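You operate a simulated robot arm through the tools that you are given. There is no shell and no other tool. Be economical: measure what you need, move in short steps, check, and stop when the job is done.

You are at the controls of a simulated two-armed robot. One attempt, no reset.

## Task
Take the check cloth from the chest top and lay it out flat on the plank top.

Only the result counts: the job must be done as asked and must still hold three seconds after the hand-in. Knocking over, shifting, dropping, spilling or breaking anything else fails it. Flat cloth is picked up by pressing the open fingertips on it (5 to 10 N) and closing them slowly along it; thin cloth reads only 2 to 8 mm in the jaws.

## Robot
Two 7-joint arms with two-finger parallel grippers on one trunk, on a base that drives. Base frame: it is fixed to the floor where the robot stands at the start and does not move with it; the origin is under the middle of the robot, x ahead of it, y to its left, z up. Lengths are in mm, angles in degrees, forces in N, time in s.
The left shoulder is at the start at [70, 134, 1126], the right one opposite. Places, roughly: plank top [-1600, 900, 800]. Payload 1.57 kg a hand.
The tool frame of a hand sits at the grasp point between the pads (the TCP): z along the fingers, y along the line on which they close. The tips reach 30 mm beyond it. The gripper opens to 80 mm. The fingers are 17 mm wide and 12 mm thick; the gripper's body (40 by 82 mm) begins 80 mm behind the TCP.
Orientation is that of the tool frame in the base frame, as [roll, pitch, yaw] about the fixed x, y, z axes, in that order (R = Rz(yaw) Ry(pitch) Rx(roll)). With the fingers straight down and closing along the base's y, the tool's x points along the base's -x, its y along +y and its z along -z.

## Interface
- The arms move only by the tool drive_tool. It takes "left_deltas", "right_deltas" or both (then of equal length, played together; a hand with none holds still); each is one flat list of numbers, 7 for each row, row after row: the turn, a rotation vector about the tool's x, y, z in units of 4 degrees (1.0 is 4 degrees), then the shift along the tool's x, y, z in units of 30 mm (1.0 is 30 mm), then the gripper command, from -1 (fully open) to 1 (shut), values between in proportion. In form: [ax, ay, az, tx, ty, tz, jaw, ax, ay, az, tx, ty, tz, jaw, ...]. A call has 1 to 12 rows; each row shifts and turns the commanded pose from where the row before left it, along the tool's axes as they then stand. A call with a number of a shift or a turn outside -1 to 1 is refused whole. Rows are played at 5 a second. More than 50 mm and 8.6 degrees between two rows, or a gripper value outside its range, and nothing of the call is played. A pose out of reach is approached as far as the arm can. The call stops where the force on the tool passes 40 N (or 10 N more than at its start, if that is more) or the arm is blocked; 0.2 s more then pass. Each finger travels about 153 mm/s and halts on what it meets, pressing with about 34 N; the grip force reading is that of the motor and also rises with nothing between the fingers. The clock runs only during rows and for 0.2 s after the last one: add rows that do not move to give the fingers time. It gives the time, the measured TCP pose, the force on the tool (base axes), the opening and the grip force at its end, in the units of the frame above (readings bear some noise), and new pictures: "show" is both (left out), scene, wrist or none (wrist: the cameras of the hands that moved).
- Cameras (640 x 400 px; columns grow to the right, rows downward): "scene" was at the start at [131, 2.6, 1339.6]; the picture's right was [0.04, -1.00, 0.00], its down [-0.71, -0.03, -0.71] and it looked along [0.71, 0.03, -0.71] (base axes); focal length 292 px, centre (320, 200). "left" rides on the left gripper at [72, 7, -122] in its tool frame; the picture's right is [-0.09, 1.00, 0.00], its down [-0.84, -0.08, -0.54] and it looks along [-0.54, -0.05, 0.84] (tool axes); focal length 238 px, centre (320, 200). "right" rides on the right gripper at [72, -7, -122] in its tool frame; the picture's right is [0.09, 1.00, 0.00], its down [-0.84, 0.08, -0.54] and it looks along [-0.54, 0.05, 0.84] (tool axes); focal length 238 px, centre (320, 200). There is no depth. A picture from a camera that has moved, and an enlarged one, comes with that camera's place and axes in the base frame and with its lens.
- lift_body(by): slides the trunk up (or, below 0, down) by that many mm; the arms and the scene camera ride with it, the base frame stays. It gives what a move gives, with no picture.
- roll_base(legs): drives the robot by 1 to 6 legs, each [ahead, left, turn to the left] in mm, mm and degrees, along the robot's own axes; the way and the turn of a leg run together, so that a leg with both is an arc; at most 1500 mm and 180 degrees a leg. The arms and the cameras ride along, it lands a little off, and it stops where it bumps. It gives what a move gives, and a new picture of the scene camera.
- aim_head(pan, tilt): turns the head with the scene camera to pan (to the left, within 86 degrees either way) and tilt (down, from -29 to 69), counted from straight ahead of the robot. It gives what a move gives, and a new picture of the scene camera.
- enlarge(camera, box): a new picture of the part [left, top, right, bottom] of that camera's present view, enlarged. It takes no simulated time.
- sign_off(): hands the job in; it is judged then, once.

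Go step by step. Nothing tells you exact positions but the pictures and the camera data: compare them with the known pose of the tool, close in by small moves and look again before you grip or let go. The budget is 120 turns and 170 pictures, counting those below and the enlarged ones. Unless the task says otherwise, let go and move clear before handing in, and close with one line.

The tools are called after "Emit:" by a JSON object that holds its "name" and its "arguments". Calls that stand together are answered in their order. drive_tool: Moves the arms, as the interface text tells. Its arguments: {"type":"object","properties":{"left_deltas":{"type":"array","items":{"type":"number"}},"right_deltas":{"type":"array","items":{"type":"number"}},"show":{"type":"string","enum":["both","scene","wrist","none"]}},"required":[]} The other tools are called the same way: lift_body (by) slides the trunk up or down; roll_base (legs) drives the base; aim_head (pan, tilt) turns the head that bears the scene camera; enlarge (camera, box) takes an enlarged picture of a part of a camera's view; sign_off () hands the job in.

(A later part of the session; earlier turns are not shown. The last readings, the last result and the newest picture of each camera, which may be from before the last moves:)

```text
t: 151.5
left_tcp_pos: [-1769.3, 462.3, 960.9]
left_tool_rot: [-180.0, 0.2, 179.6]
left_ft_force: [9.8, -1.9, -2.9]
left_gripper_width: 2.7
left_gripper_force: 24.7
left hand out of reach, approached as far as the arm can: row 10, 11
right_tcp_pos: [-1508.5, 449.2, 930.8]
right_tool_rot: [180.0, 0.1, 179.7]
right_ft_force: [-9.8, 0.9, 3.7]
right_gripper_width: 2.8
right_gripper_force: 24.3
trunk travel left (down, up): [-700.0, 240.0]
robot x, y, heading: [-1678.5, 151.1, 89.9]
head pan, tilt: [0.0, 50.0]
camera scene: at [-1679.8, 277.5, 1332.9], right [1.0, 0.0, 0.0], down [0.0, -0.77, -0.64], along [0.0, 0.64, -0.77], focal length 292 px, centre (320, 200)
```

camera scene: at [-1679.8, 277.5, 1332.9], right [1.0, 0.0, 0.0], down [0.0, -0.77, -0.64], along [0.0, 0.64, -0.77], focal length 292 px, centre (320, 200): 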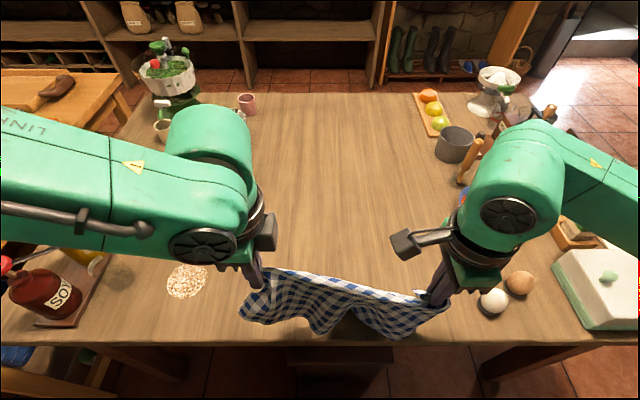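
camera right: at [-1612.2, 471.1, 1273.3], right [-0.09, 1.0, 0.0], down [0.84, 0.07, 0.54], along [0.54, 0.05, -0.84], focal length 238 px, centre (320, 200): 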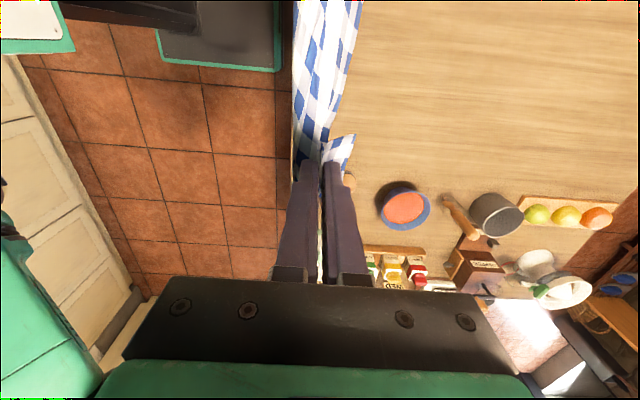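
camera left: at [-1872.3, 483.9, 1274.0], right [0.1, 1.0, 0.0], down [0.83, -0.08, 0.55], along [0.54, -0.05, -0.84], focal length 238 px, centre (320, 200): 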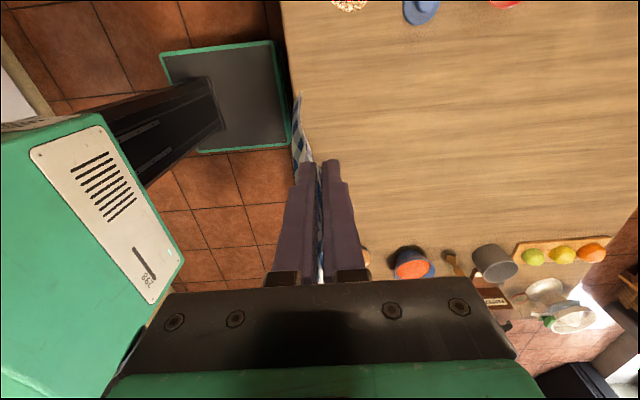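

Emit:
{"name": "drive_tool", "arguments": {"left_deltas": [0, 0, 0, 0, 0.95, 0.02, 1, 0, 0, 0, 0, 0.95, 0.06, 1, 0, 0, 0, 0, 0.95, 0.12, 1, 0, 0, 0, 0, 0.9, 0.18, 1, 0, 0, 0, 0, 0.85, 0.28, 1, 0, 0, 0, 0, 0.8, 0.4, 1], "right_deltas": [0, 0, 0, 0, 0.95, 0.02, 1, 0, 0, 0, 0, 0.95, 0.05, 1, 0, 0, 0, 0, 0.95, 0.1, 1, 0, 0, 0, 0, 0.95, 0.14, 1, 0, 0, 0, 0, 0.9, 0.22, 1, 0, 0, 0, 0, 0.9, 0.32, 1], "show": "scene"}}

```text
t: 152.9
left_tcp_pos: [-1770.6, 621.0, 929.2]
left_tool_rot: [-180.0, 0.4, 179.6]
left_ft_force: [10.5, -0.1, -3.2]
left_gripper_width: 2.8
left_gripper_force: 24.5
left hand out of reach, approached as far as the arm can: row 6
right_tcp_pos: [-1508.6, 620.6, 903.6]
right_tool_rot: [-179.8, 0.0, 179.7]
right_ft_force: [-9.5, 1.0, 3.2]
right_gripper_width: 2.4
right_gripper_force: 23.7
trunk travel left (down, up): [-700.0, 240.0]
robot x, y, heading: [-1678.5, 151.5, 89.9]
head pan, tilt: [0.0, 50.0]
camera scene: at [-1680.3, 279.5, 1332.6], right [1.0, 0.0, 0.0], down [0.0, -0.77, -0.64], along [0.0, 0.64, -0.77], focal length 292 px, centre (320, 200)
```

scene: 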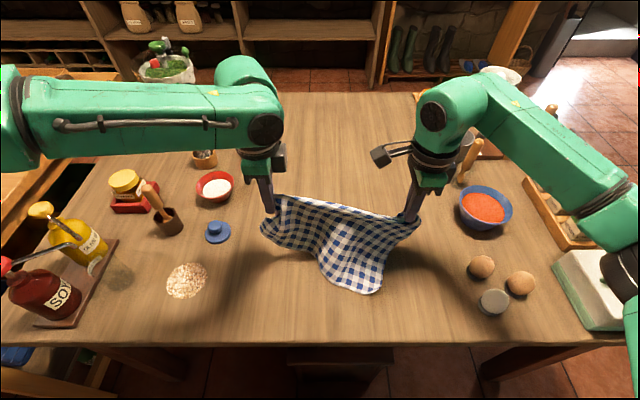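

The left arm hits a limit when low and inward. I shift both hands 80 mm left relative to the body, then move the base 80 mm right so the left works further out.

Emit:
{"name": "drive_tool", "arguments": {"left_deltas": [0, 0, 0, 0.67, 0, -0.5, 1, 0, 0, 0, 0.67, 0, 0, 1, 0, 0, 0, 0.67, 0, 0, 1, 0, 0, 0, 0.67, 0, 0, 1, 0, 0, 0, 0, 0, 0, 1], "right_deltas": [0, 0, 0, 0.67, 0, -0.9, 1, 0, 0, 0, 0.67, 0, -0.5, 1, 0, 0, 0, 0.67, 0, 0, 1, 0, 0, 0, 0.67, 0, 0, 1, 0, 0, 0, 0, 0, 0, 1], "show": "none"}}

Emit:
{"name": "roll_base", "arguments": {"legs": [[0, -90, 0]]}}

```text
t: 154.1
left_tcp_pos: [-1851.1, 620.9, 945.5]
left_tool_rot: [-180.0, 0.2, 179.6]
left_ft_force: [5.8, 0.1, -1.3]
left_gripper_width: 2.6
left_gripper_force: 24.0
right_tcp_pos: [-1587.1, 618.5, 946.7]
right_tool_rot: [179.9, 0.0, 179.7]
right_ft_force: [-6.8, 0.7, 0.9]
right_gripper_width: 2.5
right_gripper_force: 24.2
trunk travel left (down, up): [-700.0, 240.0]
robot x, y, heading: [-1677.3, 149.9, 90.1]
head pan, tilt: [0.0, 50.0]
```

```text
t: 155.2
left_tcp_pos: [-1765.2, 619.3, 944.0]
left_tool_rot: [180.0, 0.3, 179.8]
left_ft_force: [5.8, -0.4, -0.7]
left_gripper_width: 2.5
left_gripper_force: 23.4
right_tcp_pos: [-1501.4, 617.7, 946.1]
right_tool_rot: [-179.9, 0.0, 179.5]
right_ft_force: [-5.8, 0.6, 1.1]
right_gripper_width: 2.8
right_gripper_force: 23.9
trunk travel left (down, up): [-700.0, 240.0]
robot x, y, heading: [-1590.7, 152.1, 90.0]
head pan, tilt: [0.0, 50.0]
camera scene: at [-1592.5, 277.2, 1332.8], right [1.0, 0.0, 0.0], down [0.0, -0.77, -0.64], along [0.0, 0.64, -0.77], focal length 292 px, centre (320, 200)
```

scene: 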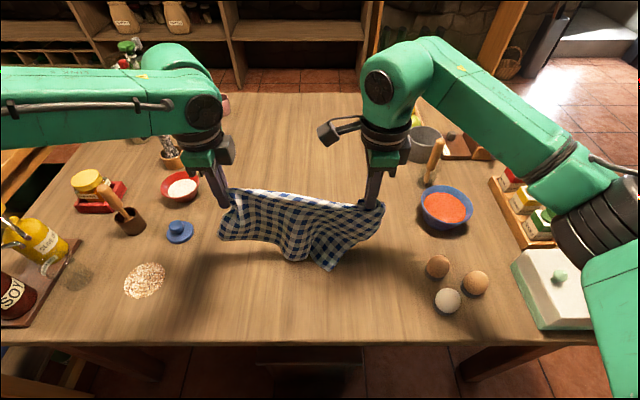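

Emit:
{"name": "drive_tool", "arguments": {"left_deltas": [0, 0, 0, 0, -0.3, -0.9, 1, 0, 0, 0, 0, -0.9, -0.9, 1, 0, 0, 0, 0, -0.9, 0, 1, 0, 0, 0, 0, -0.9, 0, 1, 0, 0, 0, 0, -0.9, 0, 1, 0, 0, 0, 0, -0.9, 0, 1, 0, 0, 0, 0, -0.6, 0, 1, 0, 0, 0, 0, 0, 0.8, 1, 0, 0, 0, 0, 0, 0.8, 1, 0, 0, 0, 0, 0, 0.8, 1, 0, 0, 0, 0, 0, 0.6, 1, 0, 0, 0, 0, 0, 0, 1], "right_deltas": [0, 0, 0, 0, -0.3, -0.9, 1, 0, 0, 0, 0, -0.9, -0.9, 1, 0, 0, 0, 0, -0.9, 0, 1, 0, 0, 0, 0, -0.9, 0, 1, 0, 0, 0, 0, -0.9, 0, 1, 0, 0, 0, 0, -0.9, 0, 1, 0, 0, 0, 0, -0.6, 0, 1, 0, 0, 0, 0, 0, 0.8, 1, 0, 0, 0, 0, 0, 0.8, 1, 0, 0, 0, 0, 0, 0.8, 1, 0, 0, 0, 0, 0, 0.6, 1, 0, 0, 0, 0, 0, 0, 1], "show": "scene"}}

```text
t: 157.8
left_tcp_pos: [-1766.3, 486.6, 924.8]
left_tool_rot: [-179.9, 0.3, 179.7]
left_ft_force: [12.7, -3.2, -3.0]
left_gripper_width: 2.7
left_gripper_force: 24.2
left hand out of reach, approached as far as the arm can: row 7, 8, 10, 11
right_tcp_pos: [-1500.9, 454.5, 911.1]
right_tool_rot: [180.0, -0.1, 179.7]
right_ft_force: [-12.5, 3.3, 2.7]
right_gripper_width: 2.6
right_gripper_force: 24.3
trunk travel left (down, up): [-700.0, 240.0]
robot x, y, heading: [-1589.1, 153.3, 90.1]
head pan, tilt: [0.0, 50.0]
camera scene: at [-1591.3, 276.2, 1332.9], right [1.0, 0.0, 0.0], down [0.0, -0.77, -0.64], along [0.0, 0.64, -0.77], focal length 292 px, centre (320, 200)
```

scene: 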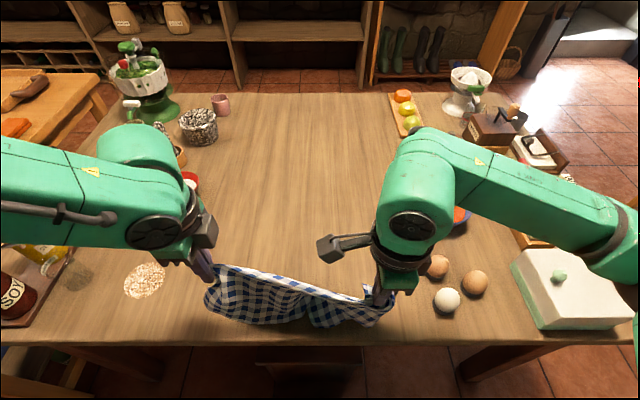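

Emit:
{"name": "drive_tool", "arguments": {"left_deltas": [0, 0, 0, 0, 0.8, 0.05, 1, 0, 0, 0, 0, 0.8, 0.1, 1, 0, 0, 0, 0, 0.8, 0.18, 1, 0, 0, 0, 0, 0.8, 0.27, 1, 0, 0, 0, 0, 0.8, 0.37, 1, 0, 0, 0, 0, 0.8, 0.5, 1], "right_deltas": [0, 0, 0, 0, 0.93, 0.04, 1, 0, 0, 0, 0, 0.93, 0.08, 1, 0, 0, 0, 0, 0.93, 0.15, 1, 0, 0, 0, 0, 0.93, 0.2, 1, 0, 0, 0, 0, 0.93, 0.25, 1, 0, 0, 0, 0, 0.93, 0.35, 1], "show": "scene"}}

```text
t: 159.2
left_tcp_pos: [-1763.7, 632.7, 879.4]
left_tool_rot: [-179.9, 0.2, 179.7]
left_ft_force: [7.3, -0.6, -1.3]
left_gripper_width: 2.4
left_gripper_force: 24.0
right_tcp_pos: [-1500.4, 623.8, 878.3]
right_tool_rot: [-179.9, 0.1, 179.6]
right_ft_force: [-7.9, 0.5, 0.1]
right_gripper_width: 2.3
right_gripper_force: 24.1
trunk travel left (down, up): [-700.0, 240.0]
robot x, y, heading: [-1591.2, 152.9, 89.8]
head pan, tilt: [0.0, 50.0]
camera scene: at [-1591.9, 279.8, 1332.6], right [1.0, 0.0, 0.0], down [0.0, -0.77, -0.64], along [0.0, 0.64, -0.77], focal length 292 px, centre (320, 200)
```

scene: 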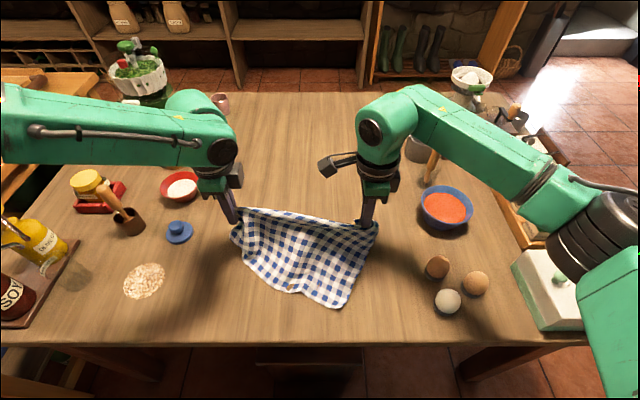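

Laying nicely. Continue forward and down.

Emit:
{"name": "drive_tool", "arguments": {"left_deltas": [0, 0, 0, 0, 0.6, 0.4, 1, 0, 0, 0, 0, 0.6, 0.45, 1, 0, 0, 0, 0, 0.5, 0.5, 1, 0, 0, 0, 0, 0.5, 0.5, 1, 0, 0, 0, 0, 0.4, 0.5, 1], "right_deltas": [0, 0, 0, 0, 0.65, 0.4, 1, 0, 0, 0, 0, 0.65, 0.45, 1, 0, 0, 0, 0, 0.6, 0.5, 1, 0, 0, 0, 0, 0.6, 0.5, 1, 0, 0, 0, 0, 0.4, 0.5, 1], "show": "scene"}}

```text
t: 160.4
left_tcp_pos: [-1792.1, 661.5, 838.4]
left_tool_rot: [179.9, 0.3, 179.8]
left_ft_force: [14.2, 1.9, -2.6]
left_gripper_width: 1.8
left_gripper_force: 23.4
left hand out of reach, approached as far as the arm can: row 2, 3, 4, 5
right_tcp_pos: [-1499.7, 710.3, 807.5]
right_tool_rot: [-180.0, 0.1, 179.6]
right_ft_force: [-14.8, -1.7, 3.9]
right_gripper_width: 2.6
right_gripper_force: 24.4
trunk travel left (down, up): [-700.0, 240.0]
robot x, y, heading: [-1593.6, 147.2, 90.0]
head pan, tilt: [0.0, 50.0]
camera scene: at [-1592.4, 277.4, 1332.8], right [1.0, 0.0, 0.0], down [0.0, -0.77, -0.64], along [0.0, 0.64, -0.77], focal length 292 px, centre (320, 200)
```

scene: 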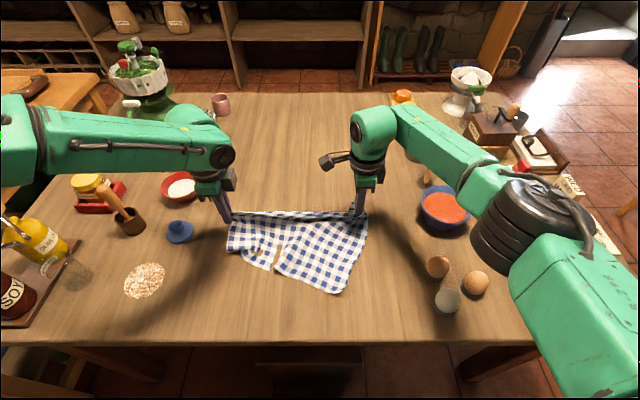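

Emit:
{"name": "enlarge", "arguments": {"camera": "scene", "box": [200, 180, 400, 305]}}

```text
3.20 times, centred on (300, 242) of scene
camera zoom: at [-1592.4, 277.4, 1332.8], right [1.0, 0.0, 0.0], down [0.0, -0.77, -0.64], along [0.0, 0.64, -0.77], focal length 935 px, centre (384, 64)
```

zoom: 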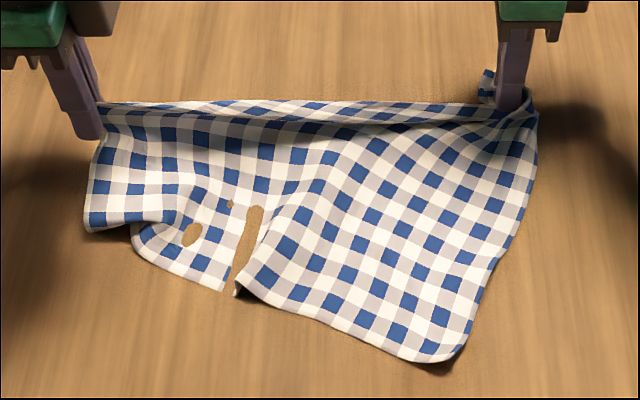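

Mostly spread; only the near-left corner is tucked. I lower the left as far as it will go and release both, then rise.

Emit:
{"name": "drive_tool", "arguments": {"left_deltas": [0, 0, 0, -0.3, -0.4, 0.4, 1, 0, 0, 0, -0.3, -0.4, 0.5, 1, 0, 0, 0, 0, -0.3, 0.3, 1, 0, 0, 0, 0, 0, 0, 1], "right_deltas": [0, 0, 0, 0, -0.3, 0.2, 1, 0, 0, 0, 0, -0.3, 0.2, 1, 0, 0, 0, 0, 0, 0, 1, 0, 0, 0, 0, 0, 0, 1], "show": "none"}}

```text
t: 161.4
left_tcp_pos: [-1775.7, 624.3, 805.2]
left_tool_rot: [-180.0, 0.2, 179.7]
left_ft_force: [3.3, 0.8, -0.7]
left_gripper_width: 2.0
left_gripper_force: 23.4
left hand out of reach, approached as far as the arm can: row 2
right_tcp_pos: [-1497.4, 692.3, 795.7]
right_tool_rot: [-180.0, 0.1, 179.7]
right_ft_force: [-2.7, -0.4, 3.5]
right_gripper_width: 2.3
right_gripper_force: 24.3
trunk travel left (down, up): [-700.0, 240.0]
robot x, y, heading: [-1591.7, 149.7, 89.8]
head pan, tilt: [0.0, 50.0]
```

Emit:
{"name": "drive_tool", "arguments": {"left_deltas": [0, 0, 0, 0, 0, 0, 0.5, 0, 0, 0, 0, 0, 0, 0, 0, 0, 0, 0, 0, 0, 0, 0, 0, 0, 0, 0, -0.4, 0, 0, 0, 0, 0, 0, -0.8, 0, 0, 0, 0, 0, 0, -0.9, 0, 0, 0, 0, 0, 0, -0.9, 0, 0, 0, 0, 0, 0, -0.9, 0, 0, 0, 0, 0, 0, -0.9, 0], "right_deltas": [0, 0, 0, 0, 0, 0, 0.5, 0, 0, 0, 0, 0, 0, 0, 0, 0, 0, 0, 0, 0, 0, 0, 0, 0, 0, 0, -0.4, 0, 0, 0, 0, 0, 0, -0.8, 0, 0, 0, 0, 0, 0, -0.9, 0, 0, 0, 0, 0, 0, -0.9, 0, 0, 0, 0, 0, 0, -0.9, 0, 0, 0, 0, 0, 0, -0.9, 0], "show": "scene"}}

```text
t: 163.4
left_tcp_pos: [-1776.3, 624.6, 951.5]
left_tool_rot: [179.9, 0.2, 179.7]
left_ft_force: [0.0, 0.0, 0.7]
left_gripper_width: 39.9
left_gripper_force: 0.0
right_tcp_pos: [-1499.1, 691.8, 939.0]
right_tool_rot: [-180.0, 0.0, 179.6]
right_ft_force: [0.2, -0.2, 0.4]
right_gripper_width: 40.0
right_gripper_force: 0.1
trunk travel left (down, up): [-700.0, 240.0]
robot x, y, heading: [-1589.6, 151.0, 90.0]
head pan, tilt: [0.0, 50.0]
camera scene: at [-1591.7, 275.9, 1332.9], right [1.0, 0.0, 0.0], down [0.0, -0.77, -0.64], along [0.0, 0.64, -0.77], focal length 292 px, centre (320, 200)
```

scene: 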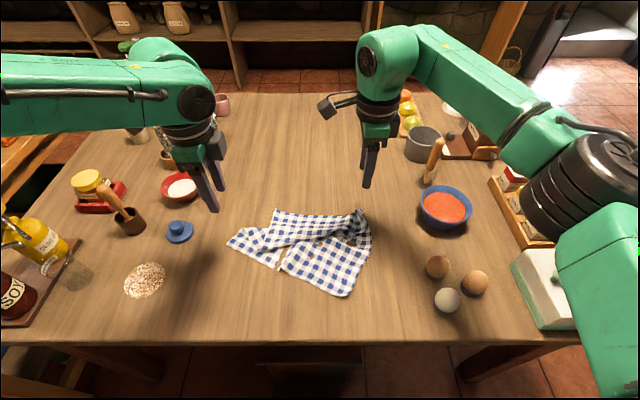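

Emit:
{"name": "enlarge", "arguments": {"camera": "scene", "box": [210, 195, 390, 307]}}

```text
3.56 times, centred on (300, 251) of scene
camera zoom: at [-1591.7, 275.9, 1332.9], right [1.0, 0.0, 0.0], down [0.0, -0.77, -0.64], along [0.0, 0.64, -0.77], focal length 1039 px, centre (391, 19)
```

zoom: 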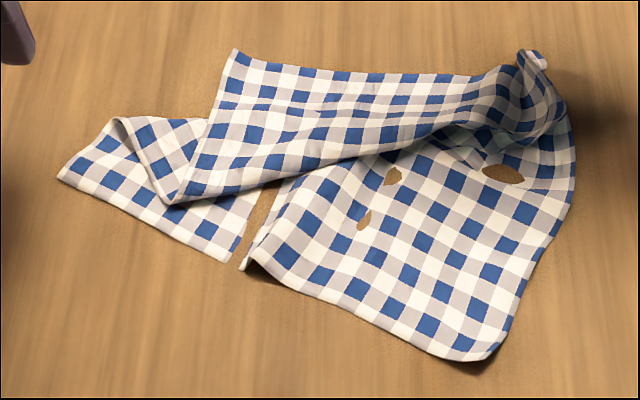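

The far part is folded over, but the near corners NL ≈ (−1801, 620) and BR ≈ (−1536, 503) lie flat. I'll turn both grippers to the hem's direction and hover over those corners to pick it up again by the near hem.

Emit:
{"name": "drive_tool", "arguments": {"left_deltas": [0, 0, -1, 0, 0, 0, -0.4, 0, 0, -1, 0, 0, 0, -0.4, 0, 0, -1, 0, 0, 0, -0.4, 0, 0, -1, 0, 0, 0, -0.4, 0, 0, -1, 0, 0, 0, -0.4, 0, 0, -1, 0, 0, 0, -0.4, 0, 0, -1, 0, 0, 0, -0.4, 0, 0, -1, 0, 0, 0, -0.4, 0, 0, -1, 0, 0, 0, -0.4, 0, 0, -1, 0, 0, 0, -0.4, 0, 0, -1, 0, 0, 0, -0.4, 0, 0, -1, 0, 0, 0, -0.4], "right_deltas": [0, 0, -1, 0, 0, 0, -0.4, 0, 0, -1, 0, 0, 0, -0.4, 0, 0, -1, 0, 0, 0, -0.4, 0, 0, -1, 0, 0, 0, -0.4, 0, 0, -1, 0, 0, 0, -0.4, 0, 0, -1, 0, 0, 0, -0.4, 0, 0, -1, 0, 0, 0, -0.4, 0, 0, -1, 0, 0, 0, -0.4, 0, 0, -1, 0, 0, 0, -0.4, 0, 0, -1, 0, 0, 0, -0.4, 0, 0, -1, 0, 0, 0, -0.4, 0, 0, -1, 0, 0, 0, -0.4], "show": "none"}}

Emit:
{"name": "drive_tool", "arguments": {"left_deltas": [0, 0, -1, 0, 0, 0, -0.4, 0, 0, -1, 0, 0, 0, -0.4, 0, 0, -1, 0, 0, 0, -0.4, 0, 0, -1, 0, 0, 0, -0.4, 0, 0, -0.5, 0, -0.09, 0.6, -0.4, 0, 0, 0, -0.006, -0.09, 0.6, -0.4, 0, 0, 0, -0.006, -0.09, 0.6, -0.4, 0, 0, 0, -0.006, -0.09, 0.6, -0.4, 0, 0, 0, -0.006, -0.09, 0.6, -0.4, 0, 0, 0, -0.006, -0.09, 0.6, -0.4, 0, 0, 0, -0.006, -0.09, 0.6, -0.4, 0, 0, 0, 0, 0, 0, -0.4], "right_deltas": [0, 0, -1, 0, 0, 0, -0.4, 0, 0, -1, 0, 0, 0, -0.4, 0, 0, -1, 0, 0, 0, -0.4, 0, 0, -1, 0, 0, 0, -0.4, 0, 0, -0.5, 0.818, 0, 0.54, -0.4, 0, 0, 0, 0.818, -0.015, 0.54, -0.4, 0, 0, 0, 0.818, -0.015, 0.54, -0.4, 0, 0, 0, 0.818, -0.015, 0.54, -0.4, 0, 0, 0, 0.818, -0.015, 0.54, -0.4, 0, 0, 0, 0.818, -0.015, 0.54, -0.4, 0, 0, 0, 0.818, -0.015, 0.54, -0.4, 0, 0, 0, 0, 0, 0, -0.4], "show": "wrist"}}

```text
t: 166.0
left_tcp_pos: [-1774.9, 624.8, 948.9]
left_tool_rot: [-179.8, 0.2, -132.2]
left_ft_force: [0.1, 0.2, -0.3]
left_gripper_width: 56.1
left_gripper_force: 0.1
right_tcp_pos: [-1500.1, 691.7, 940.0]
right_tool_rot: [-180.0, 0.0, -132.3]
right_ft_force: [0.3, -0.5, -0.1]
right_gripper_width: 55.9
right_gripper_force: 0.0
trunk travel left (down, up): [-700.0, 240.0]
robot x, y, heading: [-1590.6, 152.5, 90.1]
head pan, tilt: [0.0, 50.0]
```

```text
t: 168.6
left_tcp_pos: [-1758.8, 618.6, 823.0]
left_tool_rot: [-179.8, 0.1, -114.4]
left_ft_force: [0.4, -0.4, 0.7]
left_gripper_width: 56.1
left_gripper_force: 0.0
right_tcp_pos: [-1567.0, 534.9, 826.4]
right_tool_rot: [-179.9, -0.1, -114.3]
right_ft_force: [0.3, -0.3, 0.1]
right_gripper_width: 56.0
right_gripper_force: 0.1
trunk travel left (down, up): [-700.0, 240.0]
robot x, y, heading: [-1590.7, 148.9, 90.0]
head pan, tilt: [0.0, 50.0]
camera right: at [-1591.6, 466.7, 948.0], right [-0.94, 0.33, 0.0], down [0.28, 0.79, 0.54], along [0.18, 0.51, -0.84], focal length 238 px, centre (320, 200)
camera left: at [-1792.4, 554.5, 945.1], right [-0.87, 0.49, 0.0], down [0.41, 0.73, 0.54], along [0.27, 0.47, -0.84], focal length 238 px, centre (320, 200)
```

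right: 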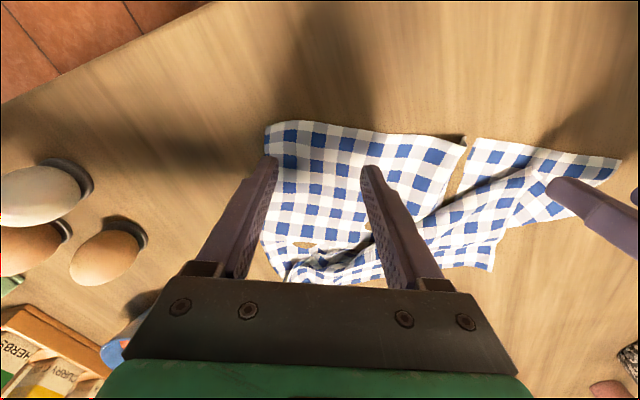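
left: 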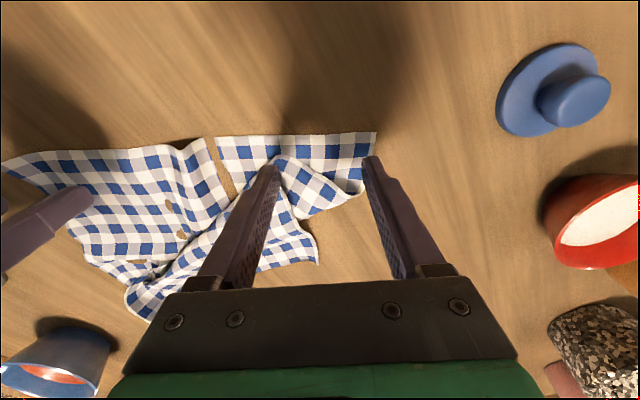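

Both hover well. Small trims, then descend to just above contact.

Emit:
{"name": "drive_tool", "arguments": {"left_deltas": [0, 0, 0, 0.17, -0.15, 0.4, -0.1, 0, 0, 0, 0, 0, 0.4, -0.1, 0, 0, 0, 0, 0, 0.2, -0.1, 0, 0, 0, 0, 0, 0, -0.1], "right_deltas": [0, 0, 0, 0, 0.17, 0.5, -0.4, 0, 0, 0, 0, 0, 0.4, -0.4, 0, 0, 0, 0, 0, 0.2, -0.4, 0, 0, 0, 0, 0, 0, -0.4], "show": "none"}}

```text
t: 169.6
left_tcp_pos: [-1760.3, 607.3, 798.3]
left_tool_rot: [-179.8, 0.3, -114.4]
left_ft_force: [-0.3, 0.2, 1.0]
left_gripper_width: 44.0
left_gripper_force: 0.0
left hand out of reach, approached as far as the arm can: row 2, 3
right_tcp_pos: [-1574.7, 538.0, 791.7]
right_tool_rot: [-180.0, 0.0, -114.4]
right_ft_force: [0.2, -0.4, -0.4]
right_gripper_width: 55.9
right_gripper_force: 0.0
trunk travel left (down, up): [-700.0, 240.0]
robot x, y, heading: [-1594.1, 151.8, 89.8]
head pan, tilt: [0.0, 50.0]
```

The left is at its low reach limit; I raise the hands and lower the trunk 100 mm to give margin.

Emit:
{"name": "drive_tool", "arguments": {"left_deltas": [0, 0, 0, 0, 0, -0.85, -0.1, 0, 0, 0, 0, 0, -0.85, -0.1, 0, 0, 0, -0.18, 0.08, -0.85, -0.1, 0, 0, 0, 0, 0, -0.85, -0.1], "right_deltas": [0, 0, 0, 0, 0, -0.9, -0.4, 0, 0, 0, 0, 0, -0.9, -0.4, 0, 0, 0, 0, 0, -0.9, -0.4, 0, 0, 0, 0, 0, -0.85, -0.4], "show": "none"}}

Emit:
{"name": "lift_body", "arguments": {"by": -100}}

```text
t: 170.6
left_tcp_pos: [-1758.3, 612.4, 901.1]
left_tool_rot: [-179.8, 0.1, -114.3]
left_ft_force: [-0.6, -0.1, 0.6]
left_gripper_width: 43.8
left_gripper_force: 0.0
right_tcp_pos: [-1572.7, 536.5, 899.7]
right_tool_rot: [-180.0, 0.0, -114.4]
right_ft_force: [1.0, 0.3, -0.1]
right_gripper_width: 55.9
right_gripper_force: 0.1
trunk travel left (down, up): [-700.0, 240.0]
robot x, y, heading: [-1591.6, 150.5, 89.9]
head pan, tilt: [0.0, 50.0]
```

```text
t: 171.9
left_tcp_pos: [-1759.1, 612.8, 801.3]
left_tool_rot: [-179.8, 0.0, -114.3]
left_ft_force: [-0.6, 0.0, -0.5]
left_gripper_width: 43.9
left_gripper_force: 0.2
right_tcp_pos: [-1572.7, 537.4, 800.4]
right_tool_rot: [-180.0, 0.0, -114.4]
right_ft_force: [-0.2, -0.1, 0.3]
right_gripper_width: 56.2
right_gripper_force: 0.1
trunk travel left (down, up): [-600.0, 340.0]
robot x, y, heading: [-1593.3, 150.1, 90.0]
head pan, tilt: [0.0, 50.0]
```

Emit:
{"name": "drive_tool", "arguments": {"left_deltas": [0, 0, 0, 0, 0, 0.2, -0.1, 0, 0, 0, 0, 0, 0.1, -0.1, 0, 0, 0, 0, 0, 0, -0.1], "right_deltas": [0, 0, 0, 0, 0, 0.2, -0.4, 0, 0, 0, 0, 0, 0.08, -0.4, 0, 0, 0, 0, 0, 0, -0.4], "show": "wrist"}}

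```text
t: 172.7
left_tcp_pos: [-1758.8, 610.9, 792.2]
left_tool_rot: [-179.8, 0.2, -114.3]
left_ft_force: [-0.5, 1.3, 6.1]
left_gripper_width: 43.3
left_gripper_force: 0.1
right_tcp_pos: [-1574.1, 537.5, 792.9]
right_tool_rot: [180.0, 0.0, -114.4]
right_ft_force: [-0.8, -0.3, 0.2]
right_gripper_width: 56.1
right_gripper_force: 0.1
trunk travel left (down, up): [-600.0, 340.0]
robot x, y, heading: [-1592.5, 155.5, 89.8]
head pan, tilt: [0.0, 50.0]
camera right: at [-1597.9, 468.8, 914.1], right [-0.95, 0.33, 0.0], down [0.27, 0.79, 0.54], along [0.18, 0.51, -0.84], focal length 238 px, centre (320, 200)
camera left: at [-1794.0, 548.4, 913.7], right [-0.87, 0.49, 0.0], down [0.41, 0.73, 0.55], along [0.27, 0.47, -0.84], focal length 238 px, centre (320, 200)
```

right: 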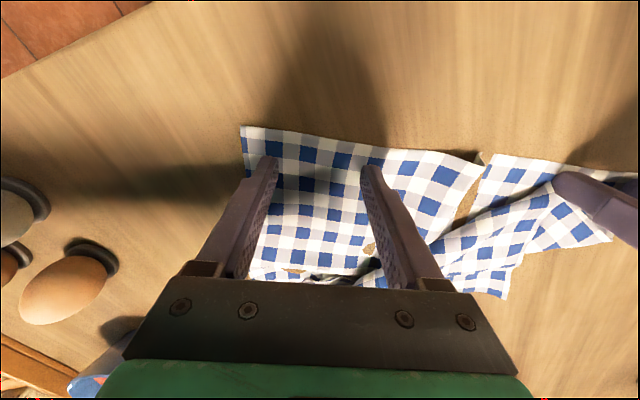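
left: 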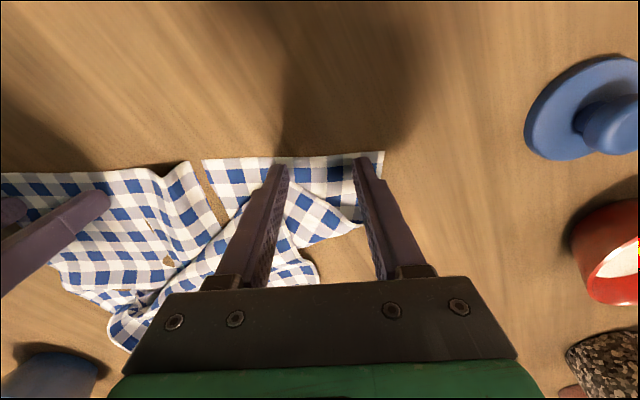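

Placement is right. Right down a bit more, then check force.

Emit:
{"name": "drive_tool", "arguments": {"left_deltas": [0, 0, 0, 0, 0, 0.015, -0.1, 0, 0, 0, 0, 0, 0, -0.1], "right_deltas": [0, 0, 0, 0, 0, 0.07, -0.4, 0, 0, 0, 0, 0, 0, -0.4], "show": "none"}}

```text
t: 173.3
left_tcp_pos: [-1760.1, 612.0, 792.4]
left_tool_rot: [-179.9, 0.2, -114.3]
left_ft_force: [0.1, 2.5, 7.8]
left_gripper_width: 42.9
left_gripper_force: 0.1
right_tcp_pos: [-1573.5, 537.4, 791.5]
right_tool_rot: [179.8, 0.2, -114.5]
right_ft_force: [0.9, 3.7, 16.7]
right_gripper_width: 55.8
right_gripper_force: 0.1
trunk travel left (down, up): [-600.0, 340.0]
robot x, y, heading: [-1590.0, 149.1, 89.7]
head pan, tilt: [0.0, 50.0]
```

Emit:
{"name": "drive_tool", "arguments": {"left_deltas": [0, 0, 0, 0, 0, 0.01, -0.1, 0, 0, 0, 0, 0, 0, 0, 0, 0, 0, 0, 0, 0, 0.1, 0, 0, 0, 0, 0, 0, 0.2, 0, 0, 0, 0, 0, 0, 0.3, 0, 0, 0, 0, 0, 0, 0.4, 0, 0, 0, 0, 0, 0, 0.5, 0, 0, 0, 0, 0, 0, 0.62, 0, 0, 0, 0, 0, 0, 0.74, 0, 0, 0, 0, 0, 0, 0.86, 0, 0, 0, 0, 0, 0, 1, 0, 0, 0, 0, 0, 0, 1], "right_deltas": [0, 0, 0, 0, 0, -0.025, -0.4, 0, 0, 0, 0, 0, 0, -0.25, 0, 0, 0, 0, 0, 0, -0.1, 0, 0, 0, 0, 0, 0, 0.05, 0, 0, 0, 0, 0, 0, 0.2, 0, 0, 0, 0, 0, 0, 0.32, 0, 0, 0, 0, 0, 0, 0.44, 0, 0, 0, 0, 0, 0, 0.56, 0, 0, 0, 0, 0, 0, 0.68, 0, 0, 0, 0, 0, 0, 0.8, 0, 0, 0, 0, 0, 0, 1, 0, 0, 0, 0, 0, 0, 1], "show": "none"}}

```text
t: 175.9
left_tcp_pos: [-1758.3, 610.9, 791.9]
left_tool_rot: [-179.9, 0.3, -114.2]
left_ft_force: [4.6, -2.9, 14.3]
left_gripper_width: 0.0
left_gripper_force: 21.4
right_tcp_pos: [-1574.7, 535.3, 791.4]
right_tool_rot: [179.9, 0.2, -114.4]
right_ft_force: [-6.6, 4.6, 9.6]
right_gripper_width: 2.3
right_gripper_force: 24.0
trunk travel left (down, up): [-600.0, 340.0]
robot x, y, heading: [-1591.1, 149.3, 89.8]
head pan, tilt: [0.0, 50.0]
```

Right holds; left slipped. Left: lift, open wide, look.

Emit:
{"name": "drive_tool", "arguments": {"left_deltas": [0, 0, 0, 0, 0, -0.3, 1, 0, 0, 0, 0, 0, 0, -0.4, 0, 0, 0, 0, 0, 0, -0.4, 0, 0, 0, 0, 0, 0.2, -0.4, 0, 0, 0, 0, 0, 0, -0.4], "show": "wrist"}}

```text
t: 177.1
left_tcp_pos: [-1760.0, 611.6, 793.8]
left_tool_rot: [-179.9, 0.3, -114.3]
left_ft_force: [-0.9, -0.1, -0.7]
left_gripper_width: 55.8
left_gripper_force: 0.1
right_tcp_pos: [-1573.0, 535.6, 792.4]
right_tool_rot: [179.9, 0.2, -114.3]
right_ft_force: [-0.4, -1.9, 18.6]
right_gripper_width: 2.6
right_gripper_force: 23.9
trunk travel left (down, up): [-600.0, 340.0]
robot x, y, heading: [-1595.2, 152.5, 90.0]
head pan, tilt: [0.0, 50.0]
camera left: at [-1794.8, 547.5, 915.6], right [-0.87, 0.49, 0.0], down [0.41, 0.73, 0.55], along [0.27, 0.47, -0.84], focal length 238 px, centre (320, 200)
```

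left: 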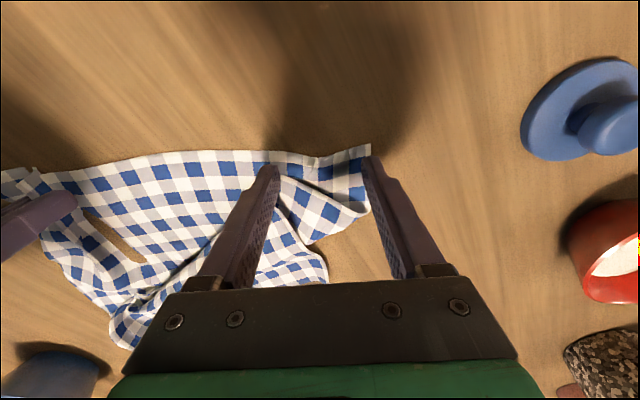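

Emit:
{"name": "drive_tool", "arguments": {"left_deltas": [0, 0, 0, 0, -0.33, 0, -0.4, 0, 0, 0, 0, 0, 0.085, -0.4, 0, 0, 0, 0, 0, 0, -0.4], "show": "none"}}

```text
t: 177.9
left_tcp_pos: [-1751.7, 607.3, 792.5]
left_tool_rot: [-179.9, 0.2, -114.4]
left_ft_force: [-0.6, 0.1, 1.8]
left_gripper_width: 55.7
left_gripper_force: 0.1
right_tcp_pos: [-1572.9, 534.3, 791.0]
right_tool_rot: [179.9, 0.2, -114.4]
right_ft_force: [0.3, -2.0, 19.0]
right_gripper_width: 2.7
right_gripper_force: 24.2
trunk travel left (down, up): [-600.0, 340.0]
robot x, y, heading: [-1591.5, 148.1, 89.8]
head pan, tilt: [0.0, 50.0]
```

Emit:
{"name": "drive_tool", "arguments": {"left_deltas": [0, 0, 0, 0, 0, 0.025, -0.4, 0, 0, 0, 0, 0, 0, -0.25, 0, 0, 0, 0, 0, 0, -0.1, 0, 0, 0, 0, 0, 0, 0.05, 0, 0, 0, 0, 0, 0, 0.2, 0, 0, 0, 0, 0, 0, 0.32, 0, 0, 0, 0, 0, 0, 0.44, 0, 0, 0, 0, 0, 0, 0.56, 0, 0, 0, 0, 0, 0, 0.68, 0, 0, 0, 0, 0, 0, 0.8, 0, 0, 0, 0, 0, 0, 1, 0, 0, 0, 0, 0, 0, 1], "show": "wrist"}}

```text
t: 180.5
left_tcp_pos: [-1747.9, 607.4, 791.7]
left_tool_rot: [-179.9, 0.3, -114.4]
left_ft_force: [15.3, -7.2, 9.7]
left_gripper_width: 3.3
left_gripper_force: 24.3
right_tcp_pos: [-1574.5, 534.4, 791.9]
right_tool_rot: [179.7, 0.2, -114.2]
right_ft_force: [-11.9, 5.0, 9.6]
right_gripper_width: 2.8
right_gripper_force: 24.1
trunk travel left (down, up): [-600.0, 340.0]
robot x, y, heading: [-1592.8, 148.6, 89.7]
head pan, tilt: [0.0, 50.0]
camera left: at [-1783.9, 543.0, 913.5], right [-0.87, 0.49, 0.0], down [0.41, 0.73, 0.55], along [0.27, 0.47, -0.84], focal length 238 px, centre (320, 200)
```

left: 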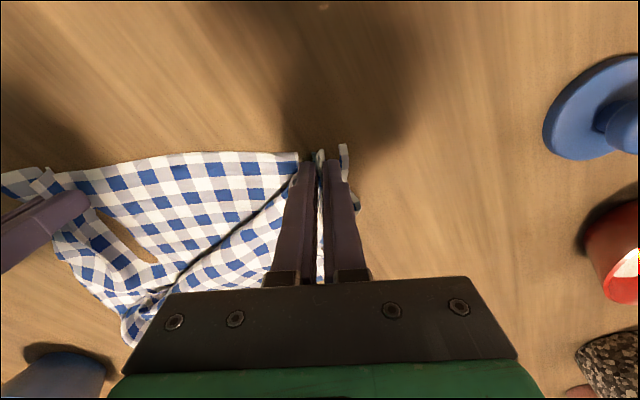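

Both corners held and taut. I lift with the trunk, then turn the formation square and raise further.

Emit:
{"name": "lift_body", "arguments": {"by": 130}}

Emit:
{"name": "drive_tool", "arguments": {"left_deltas": [0, 0, -1, 0, 0, -0.6, 1, 0, 0, -1, 0, 0, -0.6, 1, 0, 0, -1, 0, 0, -0.6, 1, 0, 0, -1, 0, 0, -0.6, 1, 0, 0, -1, 0, 0, -0.6, 1, 0, 0, -1, 0, 0, -0.6, 1, 0, 0, 0, -0.15, -0.02, 0, 1, 0, 0, 0, -0.15, -0.02, 0, 1, 0, 0, 0, -0.15, -0.02, 0, 1, 0, 0, 0, -0.15, -0.02, 0, 1, 0, 0, 0, -0.15, -0.02, 0, 1], "right_deltas": [0, 0, -1, 0, 0, -0.6, 1, 0, 0, -1, 0, 0, -0.6, 1, 0, 0, -1, 0, 0, -0.6, 1, 0, 0, -1, 0, 0, -0.6, 1, 0, 0, -1, 0, 0, -0.6, 1, 0, 0, -1, 0, 0, -0.6, 1, 0, 0, 0, -0.64, -0.1, 0, 1, 0, 0, 0, -0.64, -0.1, 0, 1, 0, 0, 0, -0.64, -0.1, 0, 1, 0, 0, 0, -0.64, -0.1, 0, 1, 0, 0, 0, -0.64, -0.1, 0, 1], "show": "scene"}}

```text
t: 182.1
left_tcp_pos: [-1750.2, 609.4, 919.7]
left_tool_rot: [-179.8, 0.1, -114.3]
left_ft_force: [15.9, -7.7, -0.1]
left_gripper_width: 3.3
left_gripper_force: 24.3
right_tcp_pos: [-1574.6, 537.1, 919.7]
right_tool_rot: [179.9, 0.0, -114.4]
right_ft_force: [-15.2, 6.8, -0.8]
right_gripper_width: 2.5
right_gripper_force: 23.8
trunk travel left (down, up): [-730.0, 210.0]
robot x, y, heading: [-1589.7, 150.7, 89.9]
head pan, tilt: [0.0, 50.0]
```

```text
t: 184.5
left_tcp_pos: [-1748.0, 632.2, 1027.9]
left_tool_rot: [-179.7, 0.0, -90.3]
left_ft_force: [15.1, -0.9, 0.3]
left_gripper_width: 3.3
left_gripper_force: 24.1
right_tcp_pos: [-1559.0, 633.4, 1027.4]
right_tool_rot: [179.9, -0.1, -90.3]
right_ft_force: [-14.9, 1.4, -0.3]
right_gripper_width: 2.6
right_gripper_force: 23.9
trunk travel left (down, up): [-730.0, 210.0]
robot x, y, heading: [-1595.2, 148.9, 90.2]
head pan, tilt: [0.0, 50.0]
camera scene: at [-1591.9, 278.0, 1362.7], right [1.0, 0.0, 0.0], down [0.0, -0.77, -0.64], along [0.0, 0.64, -0.77], focal length 292 px, centre (320, 200)
```

scene: 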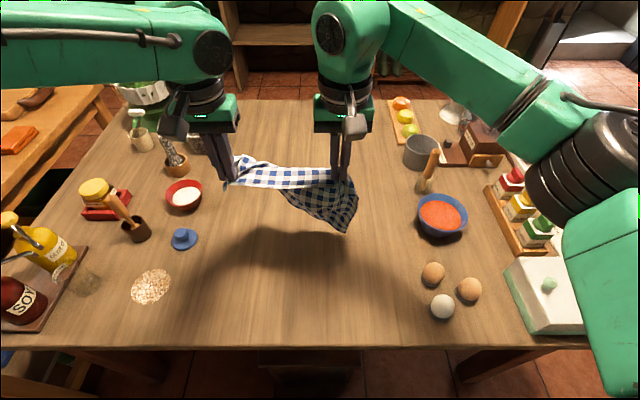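

Emit:
{"name": "enlarge", "arguments": {"camera": "scene", "box": [190, 120, 390, 245]}}

```text
3.20 times, centred on (290, 182) of scene
camera zoom: at [-1591.9, 278.0, 1362.7], right [1.0, 0.0, 0.0], down [0.0, -0.77, -0.64], along [0.0, 0.64, -0.77], focal length 935 px, centre (416, 256)
```

zoom: 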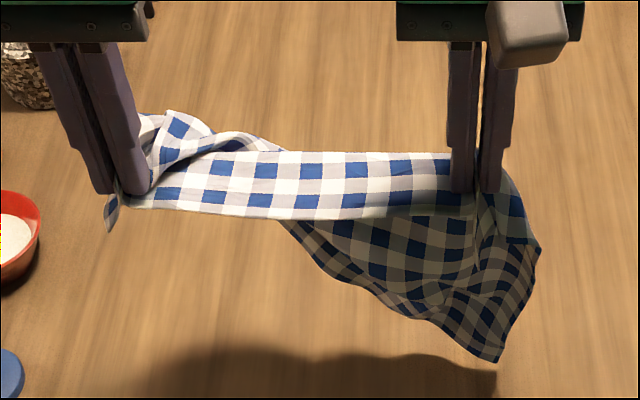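

The left grip caught a second layer, looping the left edge. I release the left, let the cloth hang from the right hand, and grip the free hem corner in the air as before.

Emit:
{"name": "drive_tool", "arguments": {"left_deltas": [0, 0, 0, 0, 0, 0, 0, 0, 0, 0, 0, 0, 0, -1, 0, 0, 0, 0, 0.7, 0, -1, 0, 0, 0, 0, 0.7, 0, -1, 0, 0, 0, 0, 0.7, 0, -1, 0, 0, 0, 0.95, 0, 0, -1, 0, 0, 0, 0.95, 0, 0, -1, 0, 0, 0, 0.95, 0, 0, -1, 0, 0, 1, 0, 0, 0, -1, 0, 0, 1, 0, 0, 0, -1, 0, 0, 1, 0, 0, 0, -1, 0, 0, 1, 0, 0, 0, -1], "right_deltas": [0, 0, 0, 0, 0, 0, 1, 0, 0, 0, 0, 0, 0, 1, 0, 0, 0, 0.227, 0.137, -0.553, 1, 0, 0, 0, 0.227, 0.137, -0.553, 1, 0, 0, 0, 0.227, 0.137, -0.553, 1, 0, 0, 0, 0.227, 0.137, -0.553, 1, 0, 0, 0, 0.227, 0.137, -0.553, 1, 0, 0, 0, 0.227, 0.137, -0.553, 1, 0, 0, 0, 0.227, 0.137, -0.553, 1, 0, 0, 0, 0.227, 0.137, -0.553, 1, 0, 0, 0, 0.227, 0.137, -0.553, 1, 0, 0, 0, 0.227, 0.137, -0.553, 1], "show": "none"}}

Emit:
{"name": "drive_tool", "arguments": {"left_deltas": [0, 0, 1, 0, 0, 0, -1, 0, 0, 1, 0, 0, 0, -1, 0, 0, 1, 0, 0, 0, -1, 0, 0, 1, 0, 0, 0, -1, 0, 0, 1, 0, 0, 0, -1, 0, 0, 1, 0, 0, 0, -1, 0, 0, 1, 0, 0, 0, -1, 0, 0, 1, 0, 0, 0, -1, 0, 0, 1, 0, 0, 0, -1, 0, 0, 1, 0, 0, 0, -1, 0, 0, 1, 0, 0, 0, -1, 0, 0, 1, 0, 0, 0, -1], "show": "none"}}

Emit:
{"name": "drive_tool", "arguments": {"left_deltas": [0, 0, 1, 0, 0, 0, -1, 0, 0, 1, 0, 0, 0, -1, 0, 0, 1, 0, 0, 0, -1, 0, 0, 1, 0, 0, 0, -1, 0, 0, 1, 0, 0, 0, -1, 0, 0, 1, 0, 0, 0, -1, 0, -1, 0, 0, 0, 0, -1, 0, -1, 0, 0, 0, 0, -1, 0, -1, 0, 0, 0, 0, -1, 0, -1, 0, 0, 0, 0, -1, 0, -1, 0, 0, 0, 0, -1, 0, -1, 0, 0, 0, 0, -1], "right_deltas": [0, 0, 0, 0, 0, 0, 1, 0, 0, 0, 0, 0, 0, 1, 0, 0, 0, 0, 0, 0, 1, 0, 0, 0, 0, 0, 0, 1, 0, 0, 0, 0, 0, 0, 1, 0, 0, 0, 0, 0, 0, 1, 0, 0, 0, 0, 0, 0, 1, 0, 0, 0, 0, 0, 0, 1, 0, 0, 0, 0, 0, 0, 1, 0, 0, 0, 0, 0, 0, 1, 0, 0, 0, 0, 0, 0, 1, 0, 0, 0, 0, 0, 0, 1], "show": "both"}}

```text
t: 187.1
left_tcp_pos: [-1811.7, 544.7, 1029.3]
left_tool_rot: [-179.9, 0.1, -106.4]
left_ft_force: [-0.1, -0.4, -0.5]
left_gripper_width: 79.8
left_gripper_force: 0.2
right_tcp_pos: [-1600.0, 561.6, 1194.8]
right_tool_rot: [-180.0, 0.2, -90.4]
right_ft_force: [0.0, -0.1, -0.6]
right_gripper_width: 2.4
right_gripper_force: 23.6
trunk travel left (down, up): [-730.0, 210.0]
robot x, y, heading: [-1594.2, 151.3, 89.8]
head pan, tilt: [0.0, 50.0]
```

```text
t: 189.7
left_tcp_pos: [-1810.9, 545.9, 1028.3]
left_tool_rot: [-179.9, 0.1, -154.4]
left_ft_force: [0.0, -1.0, -0.1]
left_gripper_width: 80.2
left_gripper_force: 0.1
right_tcp_pos: [-1600.2, 563.4, 1194.7]
right_tool_rot: [-180.0, 0.1, -90.3]
right_ft_force: [1.0, 0.2, 0.2]
right_gripper_width: 2.2
right_gripper_force: 23.7
trunk travel left (down, up): [-730.0, 210.0]
robot x, y, heading: [-1595.1, 148.0, 90.0]
head pan, tilt: [0.0, 50.0]
```

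```text
t: 192.3
left_tcp_pos: [-1811.4, 546.5, 1027.7]
left_tool_rot: [180.0, 24.3, -178.4]
left_ft_force: [0.8, -0.3, -0.9]
left_gripper_width: 79.7
left_gripper_force: 0.0
right_tcp_pos: [-1599.4, 562.3, 1195.1]
right_tool_rot: [180.0, 0.0, -90.4]
right_ft_force: [-0.1, -0.3, -0.7]
right_gripper_width: 2.7
right_gripper_force: 23.8
trunk travel left (down, up): [-730.0, 210.0]
robot x, y, heading: [-1589.7, 150.9, 89.7]
head pan, tilt: [0.0, 50.0]
camera scene: at [-1592.4, 277.0, 1362.9], right [1.0, 0.0, 0.0], down [0.0, -0.77, -0.64], along [0.0, 0.64, -0.77], focal length 292 px, centre (320, 200)
camera right: at [-1594.0, 491.1, 1317.0], right [-1.0, -0.09, 0.0], down [-0.07, 0.84, 0.54], along [-0.05, 0.54, -0.84], focal length 238 px, centre (320, 200)
camera left: at [-1926.3, 548.7, 1109.6], right [0.05, 1.0, 0.04], down [0.54, -0.06, 0.84], along [0.84, -0.03, -0.54], focal length 238 px, centre (320, 200)
```

scene: 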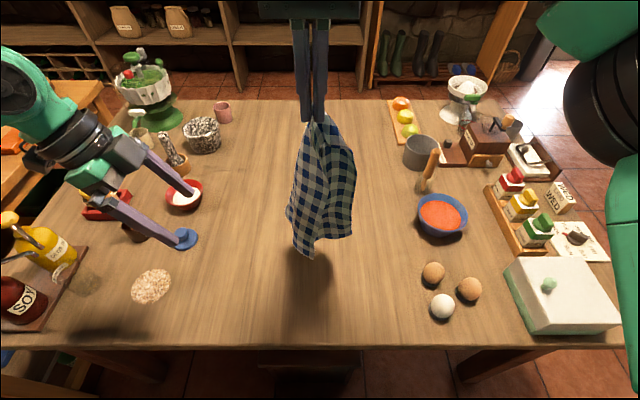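
right: 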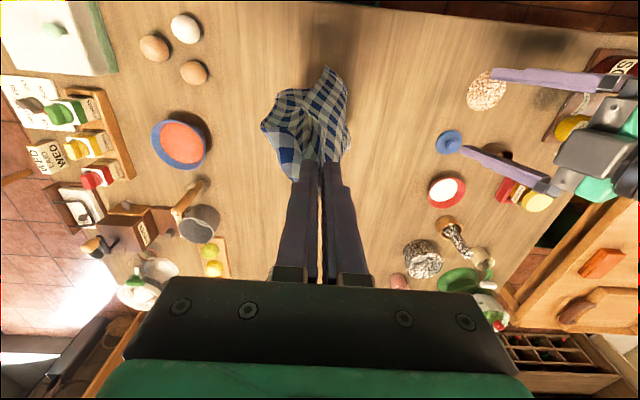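
left: 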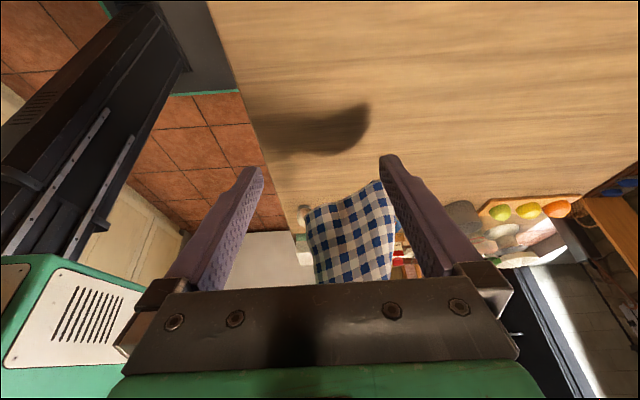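

Emit:
{"name": "enlarge", "arguments": {"camera": "scene", "box": [260, 100, 390, 270]}}

Emit:
{"name": "enlarge", "arguments": {"camera": "left", "box": [270, 150, 430, 290]}}

Emit:
{"name": "enlarge", "arguments": {"camera": "right", "box": [240, 50, 370, 190]}}

```text
2.35 times, centred on (325, 185) of scene
camera zoom: at [-1592.4, 277.0, 1362.9], right [1.0, 0.0, 0.0], down [0.0, -0.77, -0.64], along [0.0, 0.64, -0.77], focal length 688 px, centre (308, 235)
```

zoom: 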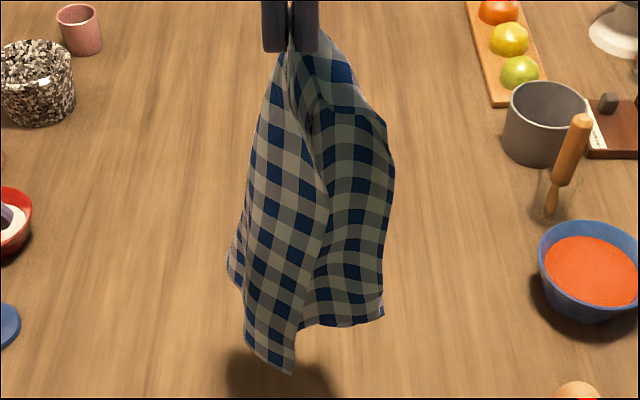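

```text
2.86 times, centred on (350, 220) of left
camera zoom: at [-1926.3, 548.7, 1109.6], right [0.05, 1.0, 0.04], down [0.54, -0.06, 0.84], along [0.84, -0.03, -0.54], focal length 681 px, centre (234, 143)
```

zoom: 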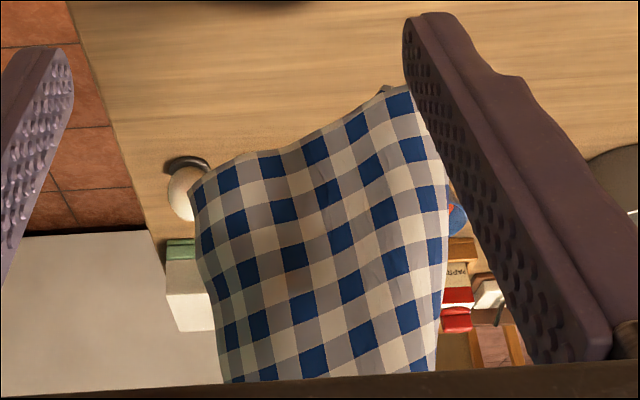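

```text
2.86 times, centred on (305, 120) of right
camera zoom: at [-1594.0, 491.1, 1317.0], right [-1.0, -0.09, 0.0], down [-0.07, 0.84, 0.54], along [-0.05, 0.54, -0.84], focal length 681 px, centre (363, 429)
```

zoom: 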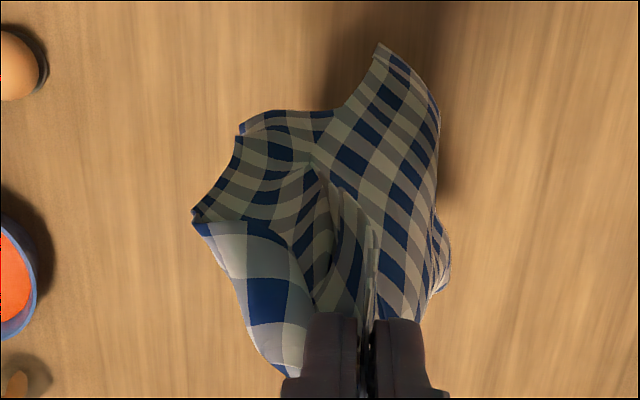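

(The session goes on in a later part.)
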